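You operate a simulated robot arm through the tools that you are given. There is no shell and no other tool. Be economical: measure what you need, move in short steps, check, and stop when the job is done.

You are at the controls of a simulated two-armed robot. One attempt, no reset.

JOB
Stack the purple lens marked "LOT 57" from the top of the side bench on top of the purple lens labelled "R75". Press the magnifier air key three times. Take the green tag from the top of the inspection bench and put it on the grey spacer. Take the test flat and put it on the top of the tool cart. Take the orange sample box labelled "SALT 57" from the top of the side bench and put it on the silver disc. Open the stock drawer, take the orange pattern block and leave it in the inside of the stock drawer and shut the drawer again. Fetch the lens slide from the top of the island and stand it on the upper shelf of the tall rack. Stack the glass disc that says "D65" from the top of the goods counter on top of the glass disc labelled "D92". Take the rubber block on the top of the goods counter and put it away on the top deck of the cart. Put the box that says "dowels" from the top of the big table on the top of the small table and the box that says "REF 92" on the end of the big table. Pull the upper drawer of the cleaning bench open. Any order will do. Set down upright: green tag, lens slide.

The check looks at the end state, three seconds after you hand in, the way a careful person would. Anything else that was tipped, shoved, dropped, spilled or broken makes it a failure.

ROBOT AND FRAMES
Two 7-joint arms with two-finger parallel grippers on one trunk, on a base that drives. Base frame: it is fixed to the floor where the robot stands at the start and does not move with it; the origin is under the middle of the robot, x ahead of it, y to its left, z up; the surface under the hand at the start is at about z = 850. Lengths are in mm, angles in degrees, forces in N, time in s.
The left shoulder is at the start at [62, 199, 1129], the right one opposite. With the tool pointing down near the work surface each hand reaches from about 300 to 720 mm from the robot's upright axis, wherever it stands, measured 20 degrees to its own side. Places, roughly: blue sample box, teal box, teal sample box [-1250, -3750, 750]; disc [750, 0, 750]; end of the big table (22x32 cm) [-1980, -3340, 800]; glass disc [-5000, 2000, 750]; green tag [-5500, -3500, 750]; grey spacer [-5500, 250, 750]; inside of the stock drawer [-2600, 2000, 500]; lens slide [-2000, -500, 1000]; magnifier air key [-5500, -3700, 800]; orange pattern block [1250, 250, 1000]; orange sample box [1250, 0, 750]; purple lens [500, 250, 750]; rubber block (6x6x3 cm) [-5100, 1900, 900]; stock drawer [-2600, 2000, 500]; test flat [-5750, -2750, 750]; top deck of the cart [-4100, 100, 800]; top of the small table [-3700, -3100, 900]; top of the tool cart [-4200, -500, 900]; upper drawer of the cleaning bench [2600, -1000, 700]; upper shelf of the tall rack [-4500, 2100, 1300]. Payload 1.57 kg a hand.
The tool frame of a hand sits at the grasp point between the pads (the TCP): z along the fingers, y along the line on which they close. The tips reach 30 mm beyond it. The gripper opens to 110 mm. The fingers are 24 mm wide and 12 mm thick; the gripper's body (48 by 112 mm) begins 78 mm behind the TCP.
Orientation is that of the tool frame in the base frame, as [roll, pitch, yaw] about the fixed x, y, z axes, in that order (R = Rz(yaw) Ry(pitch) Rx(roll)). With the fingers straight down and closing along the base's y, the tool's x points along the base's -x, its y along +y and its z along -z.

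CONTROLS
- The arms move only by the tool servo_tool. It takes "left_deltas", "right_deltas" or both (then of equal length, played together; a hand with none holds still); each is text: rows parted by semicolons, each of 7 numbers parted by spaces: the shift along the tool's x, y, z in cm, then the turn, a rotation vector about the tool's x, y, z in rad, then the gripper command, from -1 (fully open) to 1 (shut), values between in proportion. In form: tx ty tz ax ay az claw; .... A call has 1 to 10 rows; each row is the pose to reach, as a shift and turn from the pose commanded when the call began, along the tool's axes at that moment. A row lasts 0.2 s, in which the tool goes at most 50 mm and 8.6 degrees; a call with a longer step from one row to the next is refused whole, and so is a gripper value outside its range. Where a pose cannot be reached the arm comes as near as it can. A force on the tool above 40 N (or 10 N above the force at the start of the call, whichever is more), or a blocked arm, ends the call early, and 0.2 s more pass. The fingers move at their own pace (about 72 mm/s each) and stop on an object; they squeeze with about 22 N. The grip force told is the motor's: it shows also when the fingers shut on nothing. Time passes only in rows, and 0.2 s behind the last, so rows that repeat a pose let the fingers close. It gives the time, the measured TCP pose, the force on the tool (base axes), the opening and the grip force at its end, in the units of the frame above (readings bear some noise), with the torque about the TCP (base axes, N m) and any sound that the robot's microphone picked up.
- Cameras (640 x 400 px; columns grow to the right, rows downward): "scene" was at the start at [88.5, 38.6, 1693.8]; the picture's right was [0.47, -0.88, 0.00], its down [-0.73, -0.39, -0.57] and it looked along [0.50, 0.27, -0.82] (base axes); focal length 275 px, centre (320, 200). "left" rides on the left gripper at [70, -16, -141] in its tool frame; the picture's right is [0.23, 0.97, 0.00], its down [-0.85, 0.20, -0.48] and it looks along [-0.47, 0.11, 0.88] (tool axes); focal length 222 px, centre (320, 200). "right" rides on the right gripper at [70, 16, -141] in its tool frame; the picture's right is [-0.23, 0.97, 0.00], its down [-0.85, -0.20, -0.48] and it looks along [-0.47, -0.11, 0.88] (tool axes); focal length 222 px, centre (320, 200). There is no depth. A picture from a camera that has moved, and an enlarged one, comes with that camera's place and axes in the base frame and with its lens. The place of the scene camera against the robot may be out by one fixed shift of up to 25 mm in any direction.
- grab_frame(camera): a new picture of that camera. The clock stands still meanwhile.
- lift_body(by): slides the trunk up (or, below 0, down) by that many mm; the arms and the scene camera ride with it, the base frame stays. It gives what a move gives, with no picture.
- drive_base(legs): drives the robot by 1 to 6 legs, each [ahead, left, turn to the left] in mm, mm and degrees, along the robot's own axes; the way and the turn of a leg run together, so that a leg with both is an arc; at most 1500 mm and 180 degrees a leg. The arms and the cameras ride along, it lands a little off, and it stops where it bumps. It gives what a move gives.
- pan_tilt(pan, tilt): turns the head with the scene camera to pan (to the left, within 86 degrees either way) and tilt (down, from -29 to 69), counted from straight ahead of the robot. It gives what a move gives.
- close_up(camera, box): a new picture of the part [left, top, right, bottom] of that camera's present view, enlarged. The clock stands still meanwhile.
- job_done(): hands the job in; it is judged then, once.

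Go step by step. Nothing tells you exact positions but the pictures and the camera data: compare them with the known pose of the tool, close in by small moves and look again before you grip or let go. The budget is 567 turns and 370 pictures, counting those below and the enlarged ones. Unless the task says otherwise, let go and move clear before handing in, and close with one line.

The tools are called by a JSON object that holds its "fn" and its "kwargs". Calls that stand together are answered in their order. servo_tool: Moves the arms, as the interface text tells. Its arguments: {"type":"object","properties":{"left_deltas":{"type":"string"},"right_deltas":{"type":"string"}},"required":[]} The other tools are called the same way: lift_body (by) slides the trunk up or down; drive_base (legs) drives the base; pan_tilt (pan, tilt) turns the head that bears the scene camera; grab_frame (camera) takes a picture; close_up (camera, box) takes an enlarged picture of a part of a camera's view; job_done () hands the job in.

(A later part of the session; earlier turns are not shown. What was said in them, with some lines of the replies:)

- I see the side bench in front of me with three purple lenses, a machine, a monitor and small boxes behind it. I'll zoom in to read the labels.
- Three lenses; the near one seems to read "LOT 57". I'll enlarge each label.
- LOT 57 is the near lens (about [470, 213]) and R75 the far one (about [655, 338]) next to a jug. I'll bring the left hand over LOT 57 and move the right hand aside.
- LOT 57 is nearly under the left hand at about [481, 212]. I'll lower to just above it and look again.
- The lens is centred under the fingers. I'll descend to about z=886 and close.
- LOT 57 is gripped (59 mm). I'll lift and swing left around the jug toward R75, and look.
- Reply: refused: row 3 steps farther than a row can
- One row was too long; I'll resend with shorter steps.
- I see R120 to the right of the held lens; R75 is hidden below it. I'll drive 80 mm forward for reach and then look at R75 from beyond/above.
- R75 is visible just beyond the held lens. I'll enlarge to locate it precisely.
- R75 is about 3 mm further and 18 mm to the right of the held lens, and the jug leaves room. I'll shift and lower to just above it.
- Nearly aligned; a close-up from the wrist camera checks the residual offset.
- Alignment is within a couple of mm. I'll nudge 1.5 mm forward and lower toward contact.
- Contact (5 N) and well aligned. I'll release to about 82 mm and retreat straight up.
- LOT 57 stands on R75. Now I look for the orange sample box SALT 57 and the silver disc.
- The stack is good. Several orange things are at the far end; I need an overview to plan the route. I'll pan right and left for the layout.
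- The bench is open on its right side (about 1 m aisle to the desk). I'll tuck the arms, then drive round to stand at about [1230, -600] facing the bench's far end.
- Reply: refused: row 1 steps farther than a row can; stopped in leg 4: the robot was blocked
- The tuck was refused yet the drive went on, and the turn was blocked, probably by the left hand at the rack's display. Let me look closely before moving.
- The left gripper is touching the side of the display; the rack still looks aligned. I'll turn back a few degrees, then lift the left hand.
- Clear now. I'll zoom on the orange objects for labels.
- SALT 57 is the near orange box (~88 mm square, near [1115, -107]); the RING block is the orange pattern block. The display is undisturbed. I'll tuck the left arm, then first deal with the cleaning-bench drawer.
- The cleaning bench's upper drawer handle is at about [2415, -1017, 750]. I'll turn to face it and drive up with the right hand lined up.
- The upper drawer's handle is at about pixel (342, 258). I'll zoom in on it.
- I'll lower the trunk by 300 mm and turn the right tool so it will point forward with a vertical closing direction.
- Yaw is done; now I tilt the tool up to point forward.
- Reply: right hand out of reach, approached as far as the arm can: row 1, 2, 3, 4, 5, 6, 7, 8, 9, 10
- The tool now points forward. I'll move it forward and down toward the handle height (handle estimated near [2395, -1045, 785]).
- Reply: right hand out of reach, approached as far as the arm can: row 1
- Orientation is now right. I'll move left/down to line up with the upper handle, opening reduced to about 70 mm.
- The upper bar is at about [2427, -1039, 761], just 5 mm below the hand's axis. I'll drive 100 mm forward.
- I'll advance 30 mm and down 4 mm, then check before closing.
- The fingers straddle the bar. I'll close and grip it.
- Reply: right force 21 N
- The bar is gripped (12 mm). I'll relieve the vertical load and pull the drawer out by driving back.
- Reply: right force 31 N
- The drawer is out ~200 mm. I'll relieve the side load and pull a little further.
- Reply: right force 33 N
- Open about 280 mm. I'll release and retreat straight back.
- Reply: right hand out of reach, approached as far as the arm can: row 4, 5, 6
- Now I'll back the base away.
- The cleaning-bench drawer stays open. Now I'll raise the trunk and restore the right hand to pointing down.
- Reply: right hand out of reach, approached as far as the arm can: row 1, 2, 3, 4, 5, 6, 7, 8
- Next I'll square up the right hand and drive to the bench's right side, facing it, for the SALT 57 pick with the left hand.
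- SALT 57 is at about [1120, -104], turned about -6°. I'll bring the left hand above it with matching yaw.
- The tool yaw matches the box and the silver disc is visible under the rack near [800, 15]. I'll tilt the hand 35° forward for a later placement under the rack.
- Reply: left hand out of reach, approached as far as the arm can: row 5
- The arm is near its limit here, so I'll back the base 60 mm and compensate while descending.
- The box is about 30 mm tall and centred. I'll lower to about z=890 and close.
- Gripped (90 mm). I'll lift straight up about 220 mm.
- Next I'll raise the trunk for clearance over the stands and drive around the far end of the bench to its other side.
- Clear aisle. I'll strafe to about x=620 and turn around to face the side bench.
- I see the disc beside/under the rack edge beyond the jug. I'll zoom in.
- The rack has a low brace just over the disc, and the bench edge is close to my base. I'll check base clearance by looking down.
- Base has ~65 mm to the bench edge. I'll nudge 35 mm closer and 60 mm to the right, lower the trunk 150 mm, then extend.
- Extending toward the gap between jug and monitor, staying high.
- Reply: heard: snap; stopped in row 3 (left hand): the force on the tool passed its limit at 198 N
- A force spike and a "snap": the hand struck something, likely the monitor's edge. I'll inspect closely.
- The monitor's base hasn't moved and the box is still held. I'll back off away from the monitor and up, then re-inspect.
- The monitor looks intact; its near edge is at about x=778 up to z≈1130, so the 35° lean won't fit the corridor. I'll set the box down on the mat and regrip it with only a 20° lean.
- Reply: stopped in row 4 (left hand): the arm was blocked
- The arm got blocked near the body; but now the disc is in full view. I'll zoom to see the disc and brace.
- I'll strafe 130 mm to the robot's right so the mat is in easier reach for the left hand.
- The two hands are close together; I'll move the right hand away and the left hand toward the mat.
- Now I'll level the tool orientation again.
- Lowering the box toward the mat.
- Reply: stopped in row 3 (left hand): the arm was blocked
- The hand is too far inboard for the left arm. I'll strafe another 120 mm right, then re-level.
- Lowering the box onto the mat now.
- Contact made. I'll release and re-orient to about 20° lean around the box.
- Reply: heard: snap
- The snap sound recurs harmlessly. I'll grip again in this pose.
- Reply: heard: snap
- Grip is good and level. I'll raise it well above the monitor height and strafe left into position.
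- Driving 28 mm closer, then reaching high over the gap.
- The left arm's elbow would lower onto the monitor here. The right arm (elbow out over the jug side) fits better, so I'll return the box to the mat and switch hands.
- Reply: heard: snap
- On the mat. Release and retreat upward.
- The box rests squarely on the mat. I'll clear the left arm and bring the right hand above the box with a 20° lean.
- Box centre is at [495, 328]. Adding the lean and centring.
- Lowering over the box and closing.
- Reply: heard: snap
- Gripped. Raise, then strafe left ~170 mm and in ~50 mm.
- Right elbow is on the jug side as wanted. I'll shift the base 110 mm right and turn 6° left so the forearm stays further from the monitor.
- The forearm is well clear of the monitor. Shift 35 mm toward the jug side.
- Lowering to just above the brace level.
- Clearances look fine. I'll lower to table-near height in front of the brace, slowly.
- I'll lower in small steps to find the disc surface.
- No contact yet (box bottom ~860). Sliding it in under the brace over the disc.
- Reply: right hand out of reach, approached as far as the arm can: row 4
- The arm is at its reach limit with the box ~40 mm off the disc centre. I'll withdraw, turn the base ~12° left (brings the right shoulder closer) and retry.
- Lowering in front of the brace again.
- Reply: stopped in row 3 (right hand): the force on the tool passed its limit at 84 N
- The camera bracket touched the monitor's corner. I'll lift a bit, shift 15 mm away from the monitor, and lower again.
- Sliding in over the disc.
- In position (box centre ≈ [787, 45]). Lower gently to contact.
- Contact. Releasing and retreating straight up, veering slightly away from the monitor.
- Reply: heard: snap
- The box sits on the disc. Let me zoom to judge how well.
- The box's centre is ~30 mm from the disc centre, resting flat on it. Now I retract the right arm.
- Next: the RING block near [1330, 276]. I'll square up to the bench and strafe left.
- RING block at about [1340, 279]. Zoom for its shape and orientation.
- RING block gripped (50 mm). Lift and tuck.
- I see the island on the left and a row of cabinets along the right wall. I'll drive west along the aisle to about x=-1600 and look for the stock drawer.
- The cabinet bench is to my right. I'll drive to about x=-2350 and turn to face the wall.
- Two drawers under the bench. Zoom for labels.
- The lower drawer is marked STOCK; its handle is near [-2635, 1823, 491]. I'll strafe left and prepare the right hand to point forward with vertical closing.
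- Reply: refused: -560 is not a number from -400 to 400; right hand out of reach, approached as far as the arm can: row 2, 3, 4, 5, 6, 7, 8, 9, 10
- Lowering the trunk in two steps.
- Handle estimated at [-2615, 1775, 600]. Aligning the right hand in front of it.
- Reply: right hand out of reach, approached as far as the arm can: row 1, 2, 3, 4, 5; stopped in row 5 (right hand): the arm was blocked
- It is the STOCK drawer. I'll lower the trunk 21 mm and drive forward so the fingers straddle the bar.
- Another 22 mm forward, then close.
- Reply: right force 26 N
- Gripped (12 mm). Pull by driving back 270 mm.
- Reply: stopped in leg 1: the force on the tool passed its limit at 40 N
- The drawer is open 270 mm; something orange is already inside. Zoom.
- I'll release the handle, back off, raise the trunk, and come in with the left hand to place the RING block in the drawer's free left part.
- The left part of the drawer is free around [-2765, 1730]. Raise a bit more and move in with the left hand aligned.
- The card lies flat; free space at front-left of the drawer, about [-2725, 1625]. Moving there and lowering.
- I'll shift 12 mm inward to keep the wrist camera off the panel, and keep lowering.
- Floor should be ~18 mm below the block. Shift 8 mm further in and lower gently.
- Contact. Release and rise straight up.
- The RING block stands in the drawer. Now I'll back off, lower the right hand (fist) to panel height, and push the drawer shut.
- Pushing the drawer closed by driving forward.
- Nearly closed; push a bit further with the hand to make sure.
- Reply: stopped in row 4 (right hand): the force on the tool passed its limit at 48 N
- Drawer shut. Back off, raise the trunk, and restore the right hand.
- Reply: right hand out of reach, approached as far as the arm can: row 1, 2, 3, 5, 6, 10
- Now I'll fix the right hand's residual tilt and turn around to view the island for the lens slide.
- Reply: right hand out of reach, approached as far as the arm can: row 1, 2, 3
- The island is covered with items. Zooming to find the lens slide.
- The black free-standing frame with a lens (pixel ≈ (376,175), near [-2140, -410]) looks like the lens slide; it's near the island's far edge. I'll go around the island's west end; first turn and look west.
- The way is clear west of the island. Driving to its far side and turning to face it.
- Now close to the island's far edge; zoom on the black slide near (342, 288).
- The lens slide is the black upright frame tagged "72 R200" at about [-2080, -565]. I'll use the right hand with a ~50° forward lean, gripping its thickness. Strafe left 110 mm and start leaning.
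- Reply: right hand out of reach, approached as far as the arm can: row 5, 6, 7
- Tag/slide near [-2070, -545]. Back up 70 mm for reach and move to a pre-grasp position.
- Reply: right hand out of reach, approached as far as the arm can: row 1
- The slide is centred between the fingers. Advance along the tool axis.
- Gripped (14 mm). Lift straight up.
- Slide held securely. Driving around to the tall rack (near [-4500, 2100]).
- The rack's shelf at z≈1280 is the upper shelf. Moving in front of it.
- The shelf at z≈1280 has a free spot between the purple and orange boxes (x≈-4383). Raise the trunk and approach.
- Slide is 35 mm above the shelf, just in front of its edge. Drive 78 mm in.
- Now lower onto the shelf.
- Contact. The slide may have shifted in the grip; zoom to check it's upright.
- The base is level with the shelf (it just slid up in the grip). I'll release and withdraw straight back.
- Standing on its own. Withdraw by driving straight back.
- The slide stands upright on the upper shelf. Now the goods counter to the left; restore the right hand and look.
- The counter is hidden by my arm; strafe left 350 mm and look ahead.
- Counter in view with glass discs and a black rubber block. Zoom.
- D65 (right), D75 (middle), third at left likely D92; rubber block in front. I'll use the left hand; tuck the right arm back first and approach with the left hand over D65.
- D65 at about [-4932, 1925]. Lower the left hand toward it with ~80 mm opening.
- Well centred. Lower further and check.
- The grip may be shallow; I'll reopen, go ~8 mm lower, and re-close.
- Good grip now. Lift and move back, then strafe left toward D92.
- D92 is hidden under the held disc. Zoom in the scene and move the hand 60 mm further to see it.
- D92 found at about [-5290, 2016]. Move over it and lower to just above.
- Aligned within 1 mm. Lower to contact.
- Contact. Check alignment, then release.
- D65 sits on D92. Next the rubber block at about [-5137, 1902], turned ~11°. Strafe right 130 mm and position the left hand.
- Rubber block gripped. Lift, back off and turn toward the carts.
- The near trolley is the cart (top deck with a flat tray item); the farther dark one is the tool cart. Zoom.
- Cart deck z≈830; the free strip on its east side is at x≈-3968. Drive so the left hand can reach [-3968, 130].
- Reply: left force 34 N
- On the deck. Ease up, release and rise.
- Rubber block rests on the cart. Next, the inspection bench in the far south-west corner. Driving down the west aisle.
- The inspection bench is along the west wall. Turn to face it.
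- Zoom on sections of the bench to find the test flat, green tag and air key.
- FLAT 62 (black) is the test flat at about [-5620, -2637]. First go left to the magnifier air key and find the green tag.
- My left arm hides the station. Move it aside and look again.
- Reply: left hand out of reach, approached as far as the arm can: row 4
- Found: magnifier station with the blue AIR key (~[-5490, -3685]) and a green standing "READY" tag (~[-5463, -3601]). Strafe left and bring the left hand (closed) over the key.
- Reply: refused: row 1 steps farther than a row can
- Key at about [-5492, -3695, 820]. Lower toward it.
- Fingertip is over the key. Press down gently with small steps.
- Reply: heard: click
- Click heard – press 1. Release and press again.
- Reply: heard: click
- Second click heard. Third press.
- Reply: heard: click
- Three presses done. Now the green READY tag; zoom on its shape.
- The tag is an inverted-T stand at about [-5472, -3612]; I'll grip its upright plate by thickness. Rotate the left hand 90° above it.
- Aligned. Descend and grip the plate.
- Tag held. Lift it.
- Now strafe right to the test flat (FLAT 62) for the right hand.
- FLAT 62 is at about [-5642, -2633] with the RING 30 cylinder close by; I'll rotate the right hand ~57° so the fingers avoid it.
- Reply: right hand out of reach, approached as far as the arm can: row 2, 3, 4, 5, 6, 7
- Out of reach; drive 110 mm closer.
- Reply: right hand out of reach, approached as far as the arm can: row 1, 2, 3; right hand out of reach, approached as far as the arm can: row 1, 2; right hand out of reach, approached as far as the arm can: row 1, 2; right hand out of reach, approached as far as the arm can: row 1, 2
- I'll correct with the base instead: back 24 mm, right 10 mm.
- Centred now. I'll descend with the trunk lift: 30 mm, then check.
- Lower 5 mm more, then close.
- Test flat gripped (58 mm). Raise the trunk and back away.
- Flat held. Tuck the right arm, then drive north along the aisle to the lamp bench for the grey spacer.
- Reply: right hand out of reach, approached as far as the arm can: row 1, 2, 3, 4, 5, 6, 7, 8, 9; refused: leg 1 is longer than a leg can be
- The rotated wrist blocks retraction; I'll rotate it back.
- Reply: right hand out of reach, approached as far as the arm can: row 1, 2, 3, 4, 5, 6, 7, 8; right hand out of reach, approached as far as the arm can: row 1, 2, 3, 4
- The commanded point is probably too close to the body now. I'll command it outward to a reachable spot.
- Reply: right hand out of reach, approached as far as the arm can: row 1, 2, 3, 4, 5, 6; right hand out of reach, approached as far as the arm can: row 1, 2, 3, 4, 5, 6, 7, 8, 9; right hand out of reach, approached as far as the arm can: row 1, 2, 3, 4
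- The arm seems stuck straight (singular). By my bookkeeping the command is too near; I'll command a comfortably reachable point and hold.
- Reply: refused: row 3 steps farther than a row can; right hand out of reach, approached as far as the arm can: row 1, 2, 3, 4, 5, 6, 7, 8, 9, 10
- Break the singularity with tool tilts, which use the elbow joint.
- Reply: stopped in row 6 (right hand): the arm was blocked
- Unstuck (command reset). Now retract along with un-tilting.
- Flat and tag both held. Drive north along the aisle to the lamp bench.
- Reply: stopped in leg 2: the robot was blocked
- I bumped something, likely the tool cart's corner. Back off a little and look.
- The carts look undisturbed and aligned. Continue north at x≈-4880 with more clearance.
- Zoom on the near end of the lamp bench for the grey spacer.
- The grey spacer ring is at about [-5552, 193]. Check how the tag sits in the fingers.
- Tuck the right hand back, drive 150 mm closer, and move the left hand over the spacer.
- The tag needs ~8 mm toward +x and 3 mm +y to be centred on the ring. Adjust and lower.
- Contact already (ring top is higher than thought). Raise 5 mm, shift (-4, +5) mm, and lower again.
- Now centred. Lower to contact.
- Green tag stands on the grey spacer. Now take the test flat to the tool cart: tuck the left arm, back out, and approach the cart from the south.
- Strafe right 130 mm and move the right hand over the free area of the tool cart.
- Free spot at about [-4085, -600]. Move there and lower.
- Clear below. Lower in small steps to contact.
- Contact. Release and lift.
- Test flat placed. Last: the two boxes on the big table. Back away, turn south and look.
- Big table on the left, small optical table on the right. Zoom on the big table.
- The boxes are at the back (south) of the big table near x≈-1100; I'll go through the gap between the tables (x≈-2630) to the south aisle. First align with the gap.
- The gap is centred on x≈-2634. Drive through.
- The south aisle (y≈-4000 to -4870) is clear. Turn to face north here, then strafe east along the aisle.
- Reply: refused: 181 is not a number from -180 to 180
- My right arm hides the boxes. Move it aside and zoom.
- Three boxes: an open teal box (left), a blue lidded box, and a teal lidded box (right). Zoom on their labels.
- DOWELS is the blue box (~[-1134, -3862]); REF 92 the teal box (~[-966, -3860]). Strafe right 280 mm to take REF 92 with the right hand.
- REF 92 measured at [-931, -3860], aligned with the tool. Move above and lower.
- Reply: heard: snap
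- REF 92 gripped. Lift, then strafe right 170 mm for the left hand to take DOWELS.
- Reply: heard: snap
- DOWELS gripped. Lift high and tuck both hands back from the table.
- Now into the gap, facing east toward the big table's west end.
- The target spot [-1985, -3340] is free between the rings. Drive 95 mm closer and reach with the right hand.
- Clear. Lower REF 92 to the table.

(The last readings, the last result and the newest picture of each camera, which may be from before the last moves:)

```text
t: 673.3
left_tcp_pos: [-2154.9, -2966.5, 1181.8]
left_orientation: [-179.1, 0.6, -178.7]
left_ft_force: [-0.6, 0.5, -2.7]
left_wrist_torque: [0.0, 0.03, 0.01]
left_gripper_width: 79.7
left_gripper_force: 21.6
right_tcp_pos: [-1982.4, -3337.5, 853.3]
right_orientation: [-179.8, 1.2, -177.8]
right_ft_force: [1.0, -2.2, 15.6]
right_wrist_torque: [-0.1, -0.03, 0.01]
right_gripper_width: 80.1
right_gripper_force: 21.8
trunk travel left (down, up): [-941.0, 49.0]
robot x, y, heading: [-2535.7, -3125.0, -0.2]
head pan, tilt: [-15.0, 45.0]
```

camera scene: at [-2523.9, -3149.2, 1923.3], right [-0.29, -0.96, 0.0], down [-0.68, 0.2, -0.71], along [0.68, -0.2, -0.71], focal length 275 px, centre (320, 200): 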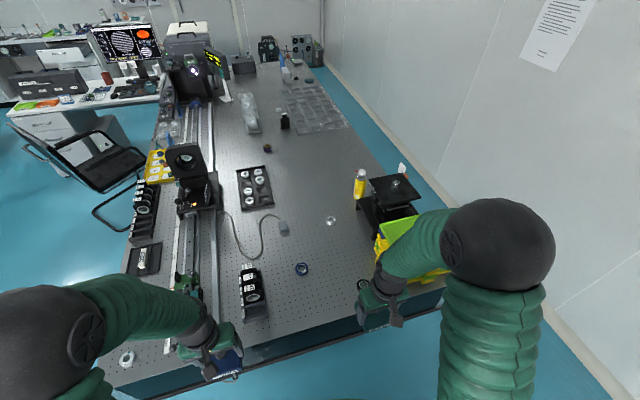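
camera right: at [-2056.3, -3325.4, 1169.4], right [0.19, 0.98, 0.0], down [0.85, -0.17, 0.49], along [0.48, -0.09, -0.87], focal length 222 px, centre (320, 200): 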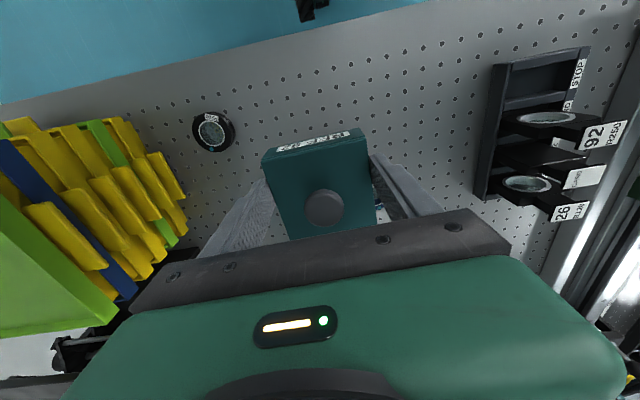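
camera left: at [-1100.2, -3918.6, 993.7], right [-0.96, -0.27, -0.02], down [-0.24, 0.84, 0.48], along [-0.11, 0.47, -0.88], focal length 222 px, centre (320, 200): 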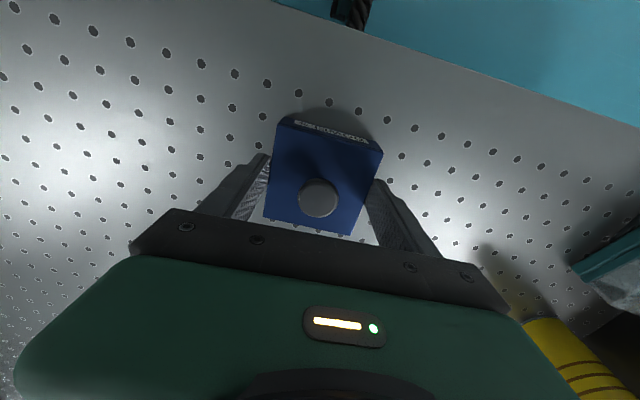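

On the table. Release and rise.

{"fn": "servo_tool", "kwargs": {"right_deltas": "0 0 0 0 0 0 0; 0 0 0 0 0 0 -1; 0 0 0 0 0 0 -1; 0 0 -4 0 0 0 -1; 0 0 -8.5 0 0 0 -1; 0 0 -13 0 0 0 -1; 0 0 -17.5 0 0 0 -1; 0 0 -22 0 0 0 -1; 3 0 -26 0 0 0 -1; 7 0 -29 0 0 0 -1"}}

{"fn": "grab_frame", "kwargs": {"camera": "right"}}

```text
t: 675.5
left_tcp_pos: [-2158.0, -2966.9, 1182.4]
left_orientation: [-179.1, 0.7, -178.6]
left_ft_force: [0.3, -0.4, -2.7]
left_wrist_torque: [0.01, 0.02, -0.02]
left_gripper_width: 79.6
left_gripper_force: 21.6
right_tcp_pos: [-2061.9, -3341.4, 1140.6]
right_orientation: [-179.9, 1.1, -177.9]
right_ft_force: [0.0, 0.5, 0.3]
right_wrist_torque: [0.02, -0.03, 0.03]
right_gripper_width: 109.7
right_gripper_force: 0.1
trunk travel left (down, up): [-941.0, 49.0]
robot x, y, heading: [-2533.2, -3129.1, -0.0]
head pan, tilt: [-15.0, 45.0]
heard: snap
```

```text
80 pictures are left
camera right: at [-2134.2, -3329.2, 1281.0], right [0.19, 0.98, 0.0], down [0.85, -0.17, 0.5], along [0.49, -0.09, -0.87], focal length 222 px, centre (320, 200)
```

right: 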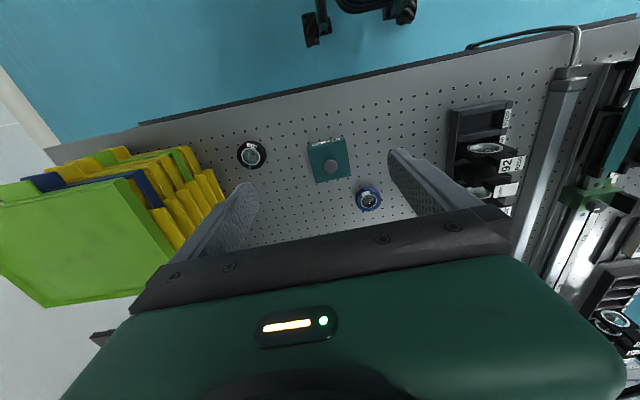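

REF 92 is placed. Now back into the gap, turn to face the small table.

{"fn": "drive_base", "kwargs": {"legs": [[-100, 0, 0], [0, 0, 180]]}}

{"fn": "pan_tilt", "kwargs": {"pan": 0, "tilt": 45}}

{"fn": "grab_frame", "kwargs": {"camera": "scene"}}

```text
t: 684.0
left_tcp_pos: [-3005.9, -3293.7, 1181.1]
left_orientation: [-179.2, 0.6, 2.1]
left_ft_force: [0.5, 0.3, -2.8]
left_wrist_torque: [0.01, -0.03, 0.01]
left_gripper_width: 79.7
left_gripper_force: 22.4
right_tcp_pos: [-3109.1, -2922.2, 1139.7]
right_orientation: [-179.9, 1.0, 2.8]
right_ft_force: [-0.8, -0.1, -0.2]
right_wrist_torque: [0.01, 0.03, 0.03]
right_gripper_width: 110.1
right_gripper_force: 0.0
trunk travel left (down, up): [-941.0, 49.0]
robot x, y, heading: [-2630.1, -3128.1, -179.6]
head pan, tilt: [-15.0, 45.0]
```

```text
t: 684.8
left_tcp_pos: [-3006.4, -3295.8, 1181.8]
left_orientation: [-179.1, 0.5, 2.1]
left_ft_force: [0.2, -0.4, -2.3]
left_wrist_torque: [-0.01, 0.02, 0.03]
left_gripper_width: 79.6
left_gripper_force: 21.9
right_tcp_pos: [-3107.6, -2921.0, 1139.6]
right_orientation: [-179.9, 1.0, 2.9]
right_ft_force: [-0.1, 1.6, -0.4]
right_wrist_torque: [0.02, -0.02, -0.02]
right_gripper_width: 110.0
right_gripper_force: 0.0
trunk travel left (down, up): [-941.0, 49.0]
robot x, y, heading: [-2629.5, -3126.9, -179.2]
head pan, tilt: [0.0, 45.0]
```

```text
79 pictures are left
camera scene: at [-2755.5, -3126.8, 1923.3], right [-0.01, 1.0, 0.0], down [0.71, 0.01, -0.71], along [-0.71, -0.01, -0.71], focal length 275 px, centre (320, 200)
```

scene: 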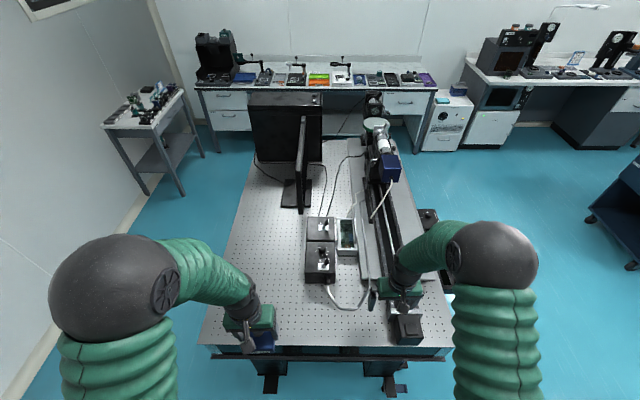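

Free area on the small table's near-left part (~[-3240, -3350]). Drive 105 mm closer and lower DOWELS there.

{"fn": "drive_base", "kwargs": {"legs": [[105, 0, 0]]}}

{"fn": "servo_tool", "kwargs": {"left_deltas": "-3 1 2.5 0 0 0 0.5; -6 2 5 0 0 0 0.5; -9 3.5 8 0 0 0 0.5; -12 5 11 0 0 0 0.5; -14 5.5 14 0 0 0 0.5; -14 5.5 18 0 0 0 0.5; -14 5.5 21 0 0 0 0.5"}}

{"fn": "grab_frame", "kwargs": {"camera": "left"}}

{"fn": "grab_frame", "kwargs": {"camera": "scene"}}

```text
t: 685.9
left_tcp_pos: [-3097.9, -3296.8, 1186.3]
left_orientation: [-179.1, 1.2, 2.2]
left_ft_force: [1.4, 0.4, -2.9]
left_wrist_torque: [-0.01, 0.03, -0.01]
left_gripper_width: 79.5
left_gripper_force: 21.9
right_tcp_pos: [-3201.5, -2921.7, 1145.3]
right_orientation: [-179.8, 1.6, 3.1]
right_ft_force: [0.2, 0.2, -0.6]
right_wrist_torque: [-0.02, 0.03, -0.02]
right_gripper_width: 109.9
right_gripper_force: 0.1
trunk travel left (down, up): [-941.0, 49.0]
robot x, y, heading: [-2734.3, -3127.5, -179.1]
head pan, tilt: [0.0, 45.0]
```

```text
t: 687.5
left_tcp_pos: [-3245.8, -3356.3, 972.6]
left_orientation: [-179.1, 0.6, 2.3]
left_ft_force: [-0.3, 0.4, -2.8]
left_wrist_torque: [0.01, -0.06, 0.0]
left_gripper_width: 79.5
left_gripper_force: 21.8
right_tcp_pos: [-3211.7, -2923.6, 1140.1]
right_orientation: [-179.8, 1.0, 3.0]
right_ft_force: [-0.4, 0.0, -0.2]
right_wrist_torque: [-0.02, -0.03, -0.01]
right_gripper_width: 109.9
right_gripper_force: 0.0
trunk travel left (down, up): [-941.0, 49.0]
robot x, y, heading: [-2738.5, -3127.3, -179.4]
head pan, tilt: [0.0, 45.0]
```

```text
78 pictures are left
camera left: at [-3174.5, -3339.7, 1113.7], right [0.26, -0.96, -0.02], down [-0.84, -0.24, 0.48], along [-0.47, -0.11, -0.87], focal length 222 px, centre (320, 200)
```

left: 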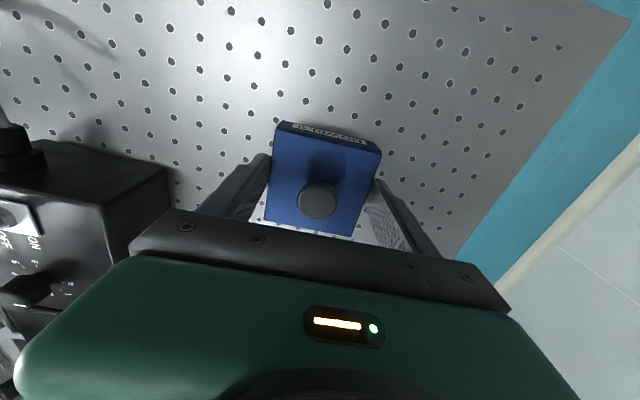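

```text
77 pictures are left
camera scene: at [-2860.2, -3129.0, 1923.3], right [-0.01, 1.0, 0.0], down [0.71, 0.01, -0.7], along [-0.7, -0.01, -0.71], focal length 275 px, centre (320, 200)
```

scene: 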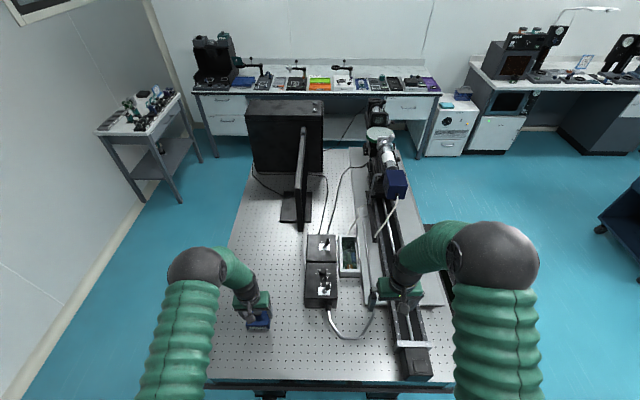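

{"fn": "servo_tool", "kwargs": {"left_deltas": "0 0 2 0 0 0 0.5; 0 0 4 0 0 0 0.5; 0 0 5.5 0 0 0 0.5"}}

{"fn": "servo_tool", "kwargs": {"left_deltas": "0 0 0.8 0 0 0 0.5; 0 0 1.6 0 0 0 0.5; 0 0 2.4 0 0 0 0.5"}}

```text
t: 688.3
left_tcp_pos: [-3248.9, -3351.8, 920.0]
left_orientation: [-179.3, 0.9, 2.1]
left_ft_force: [-0.6, -1.0, 16.8]
left_wrist_torque: [-0.55, 0.08, 0.01]
left_gripper_width: 80.1
left_gripper_force: 22.2
right_tcp_pos: [-3209.0, -2922.9, 1141.2]
right_orientation: [-179.9, 1.2, 2.9]
right_ft_force: [-1.2, -0.1, 0.1]
right_wrist_torque: [-0.01, -0.02, 0.01]
right_gripper_width: 110.3
right_gripper_force: 0.0
trunk travel left (down, up): [-941.0, 49.0]
robot x, y, heading: [-2737.4, -3130.2, -179.3]
head pan, tilt: [0.0, 45.0]
```

```text
t: 688.7
left_tcp_pos: [-3247.7, -3352.2, 914.3]
left_orientation: [-179.2, 0.6, 2.2]
left_ft_force: [6.1, 2.2, 14.1]
left_wrist_torque: [-0.59, -0.41, 0.2]
left_gripper_width: 79.7
left_gripper_force: 22.4
right_tcp_pos: [-3207.8, -2923.4, 1139.7]
right_orientation: [-179.8, 1.2, 3.0]
right_ft_force: [-0.9, 0.1, 0.0]
right_wrist_torque: [0.02, -0.01, 0.0]
right_gripper_width: 110.2
right_gripper_force: 0.0
trunk travel left (down, up): [-941.0, 49.0]
robot x, y, heading: [-2734.5, -3126.6, -179.0]
head pan, tilt: [0.0, 45.0]
stopped in row 1 (left hand): the force on the tool passed its limit at 46 N (the readings are from after the stop); the commanded pose is now the measured one
```

The box is on the table (surface was higher). Release and rise.

{"fn": "servo_tool", "kwargs": {"left_deltas": "0 0 -0.1 0 0 0 0.2; 0 0 -0.1 0 0 0 -0.5; 0 0 -0.1 0 0 0 -1; 0 0 -0.1 0 0 0 -1; 0 0 -4 0 0 0 -1; 0 0 -8.5 0 0 0 -1; 0 0 -13 0 0 0 -1; 0 0 -17.5 0 0 0 -1; 3 0 -21 0 0 0 -1; 7 0 -24 0 0 0 -1"}}

{"fn": "grab_frame", "kwargs": {"camera": "left"}}

```text
t: 690.9
left_tcp_pos: [-3174.6, -3354.2, 1152.4]
left_orientation: [-179.1, 0.9, 2.2]
left_ft_force: [0.3, -0.4, -0.2]
left_wrist_torque: [-0.04, 0.03, -0.01]
left_gripper_width: 109.9
left_gripper_force: 0.1
right_tcp_pos: [-3207.6, -2922.8, 1141.2]
right_orientation: [-179.9, 1.2, 2.9]
right_ft_force: [0.6, 0.3, 0.7]
right_wrist_torque: [0.0, 0.0, -0.02]
right_gripper_width: 110.0
right_gripper_force: 0.0
trunk travel left (down, up): [-941.0, 49.0]
robot x, y, heading: [-2732.6, -3127.7, -179.3]
head pan, tilt: [0.0, 45.0]
heard: snap
```

```text
76 pictures are left
camera left: at [-3101.3, -3337.2, 1293.3], right [0.26, -0.96, -0.02], down [-0.84, -0.24, 0.49], along [-0.47, -0.11, -0.87], focal length 222 px, centre (320, 200)
```

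left: 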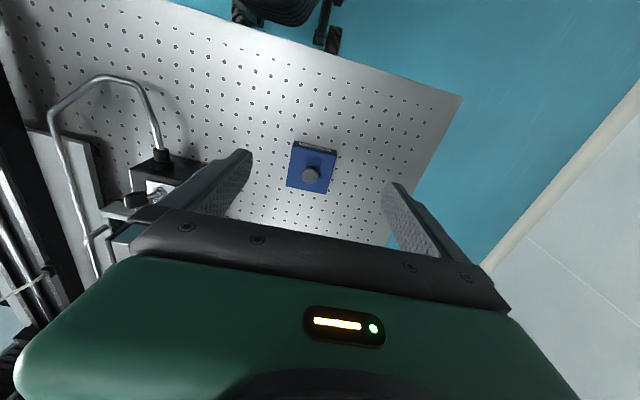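

Every item on the job is now placed and both hands are empty and clear, so I'm handing in.

{"fn": "drive_base", "kwargs": {"legs": [[-80, 0, 0]]}}

{"fn": "job_done", "kwargs": {}}

```text
t: 692.0
left_tcp_pos: [-3109.4, -3352.1, 1144.7]
left_orientation: [-179.2, -0.1, 2.1]
left_ft_force: [0.1, -0.2, -0.8]
left_wrist_torque: [-0.03, -0.02, 0.0]
left_gripper_width: 110.1
left_gripper_force: 0.2
right_tcp_pos: [-3142.4, -2921.4, 1133.4]
right_orientation: [-179.9, 0.5, 3.0]
right_ft_force: [-0.1, 0.7, -1.7]
right_wrist_torque: [0.0, -0.03, 0.01]
right_gripper_width: 110.0
right_gripper_force: 0.1
trunk travel left (down, up): [-941.0, 49.0]
robot x, y, heading: [-2657.6, -3126.3, -179.3]
head pan, tilt: [0.0, 45.0]
```

```text
The job is handed in.
```

All the tasks are done and handed in; SALT 57 sits about 30 mm off the silver disc's centre, and I bumped the side-bench display, the monitor (once at 198 N) and probably the tool cart, with no visible movement or damage in the pictures.
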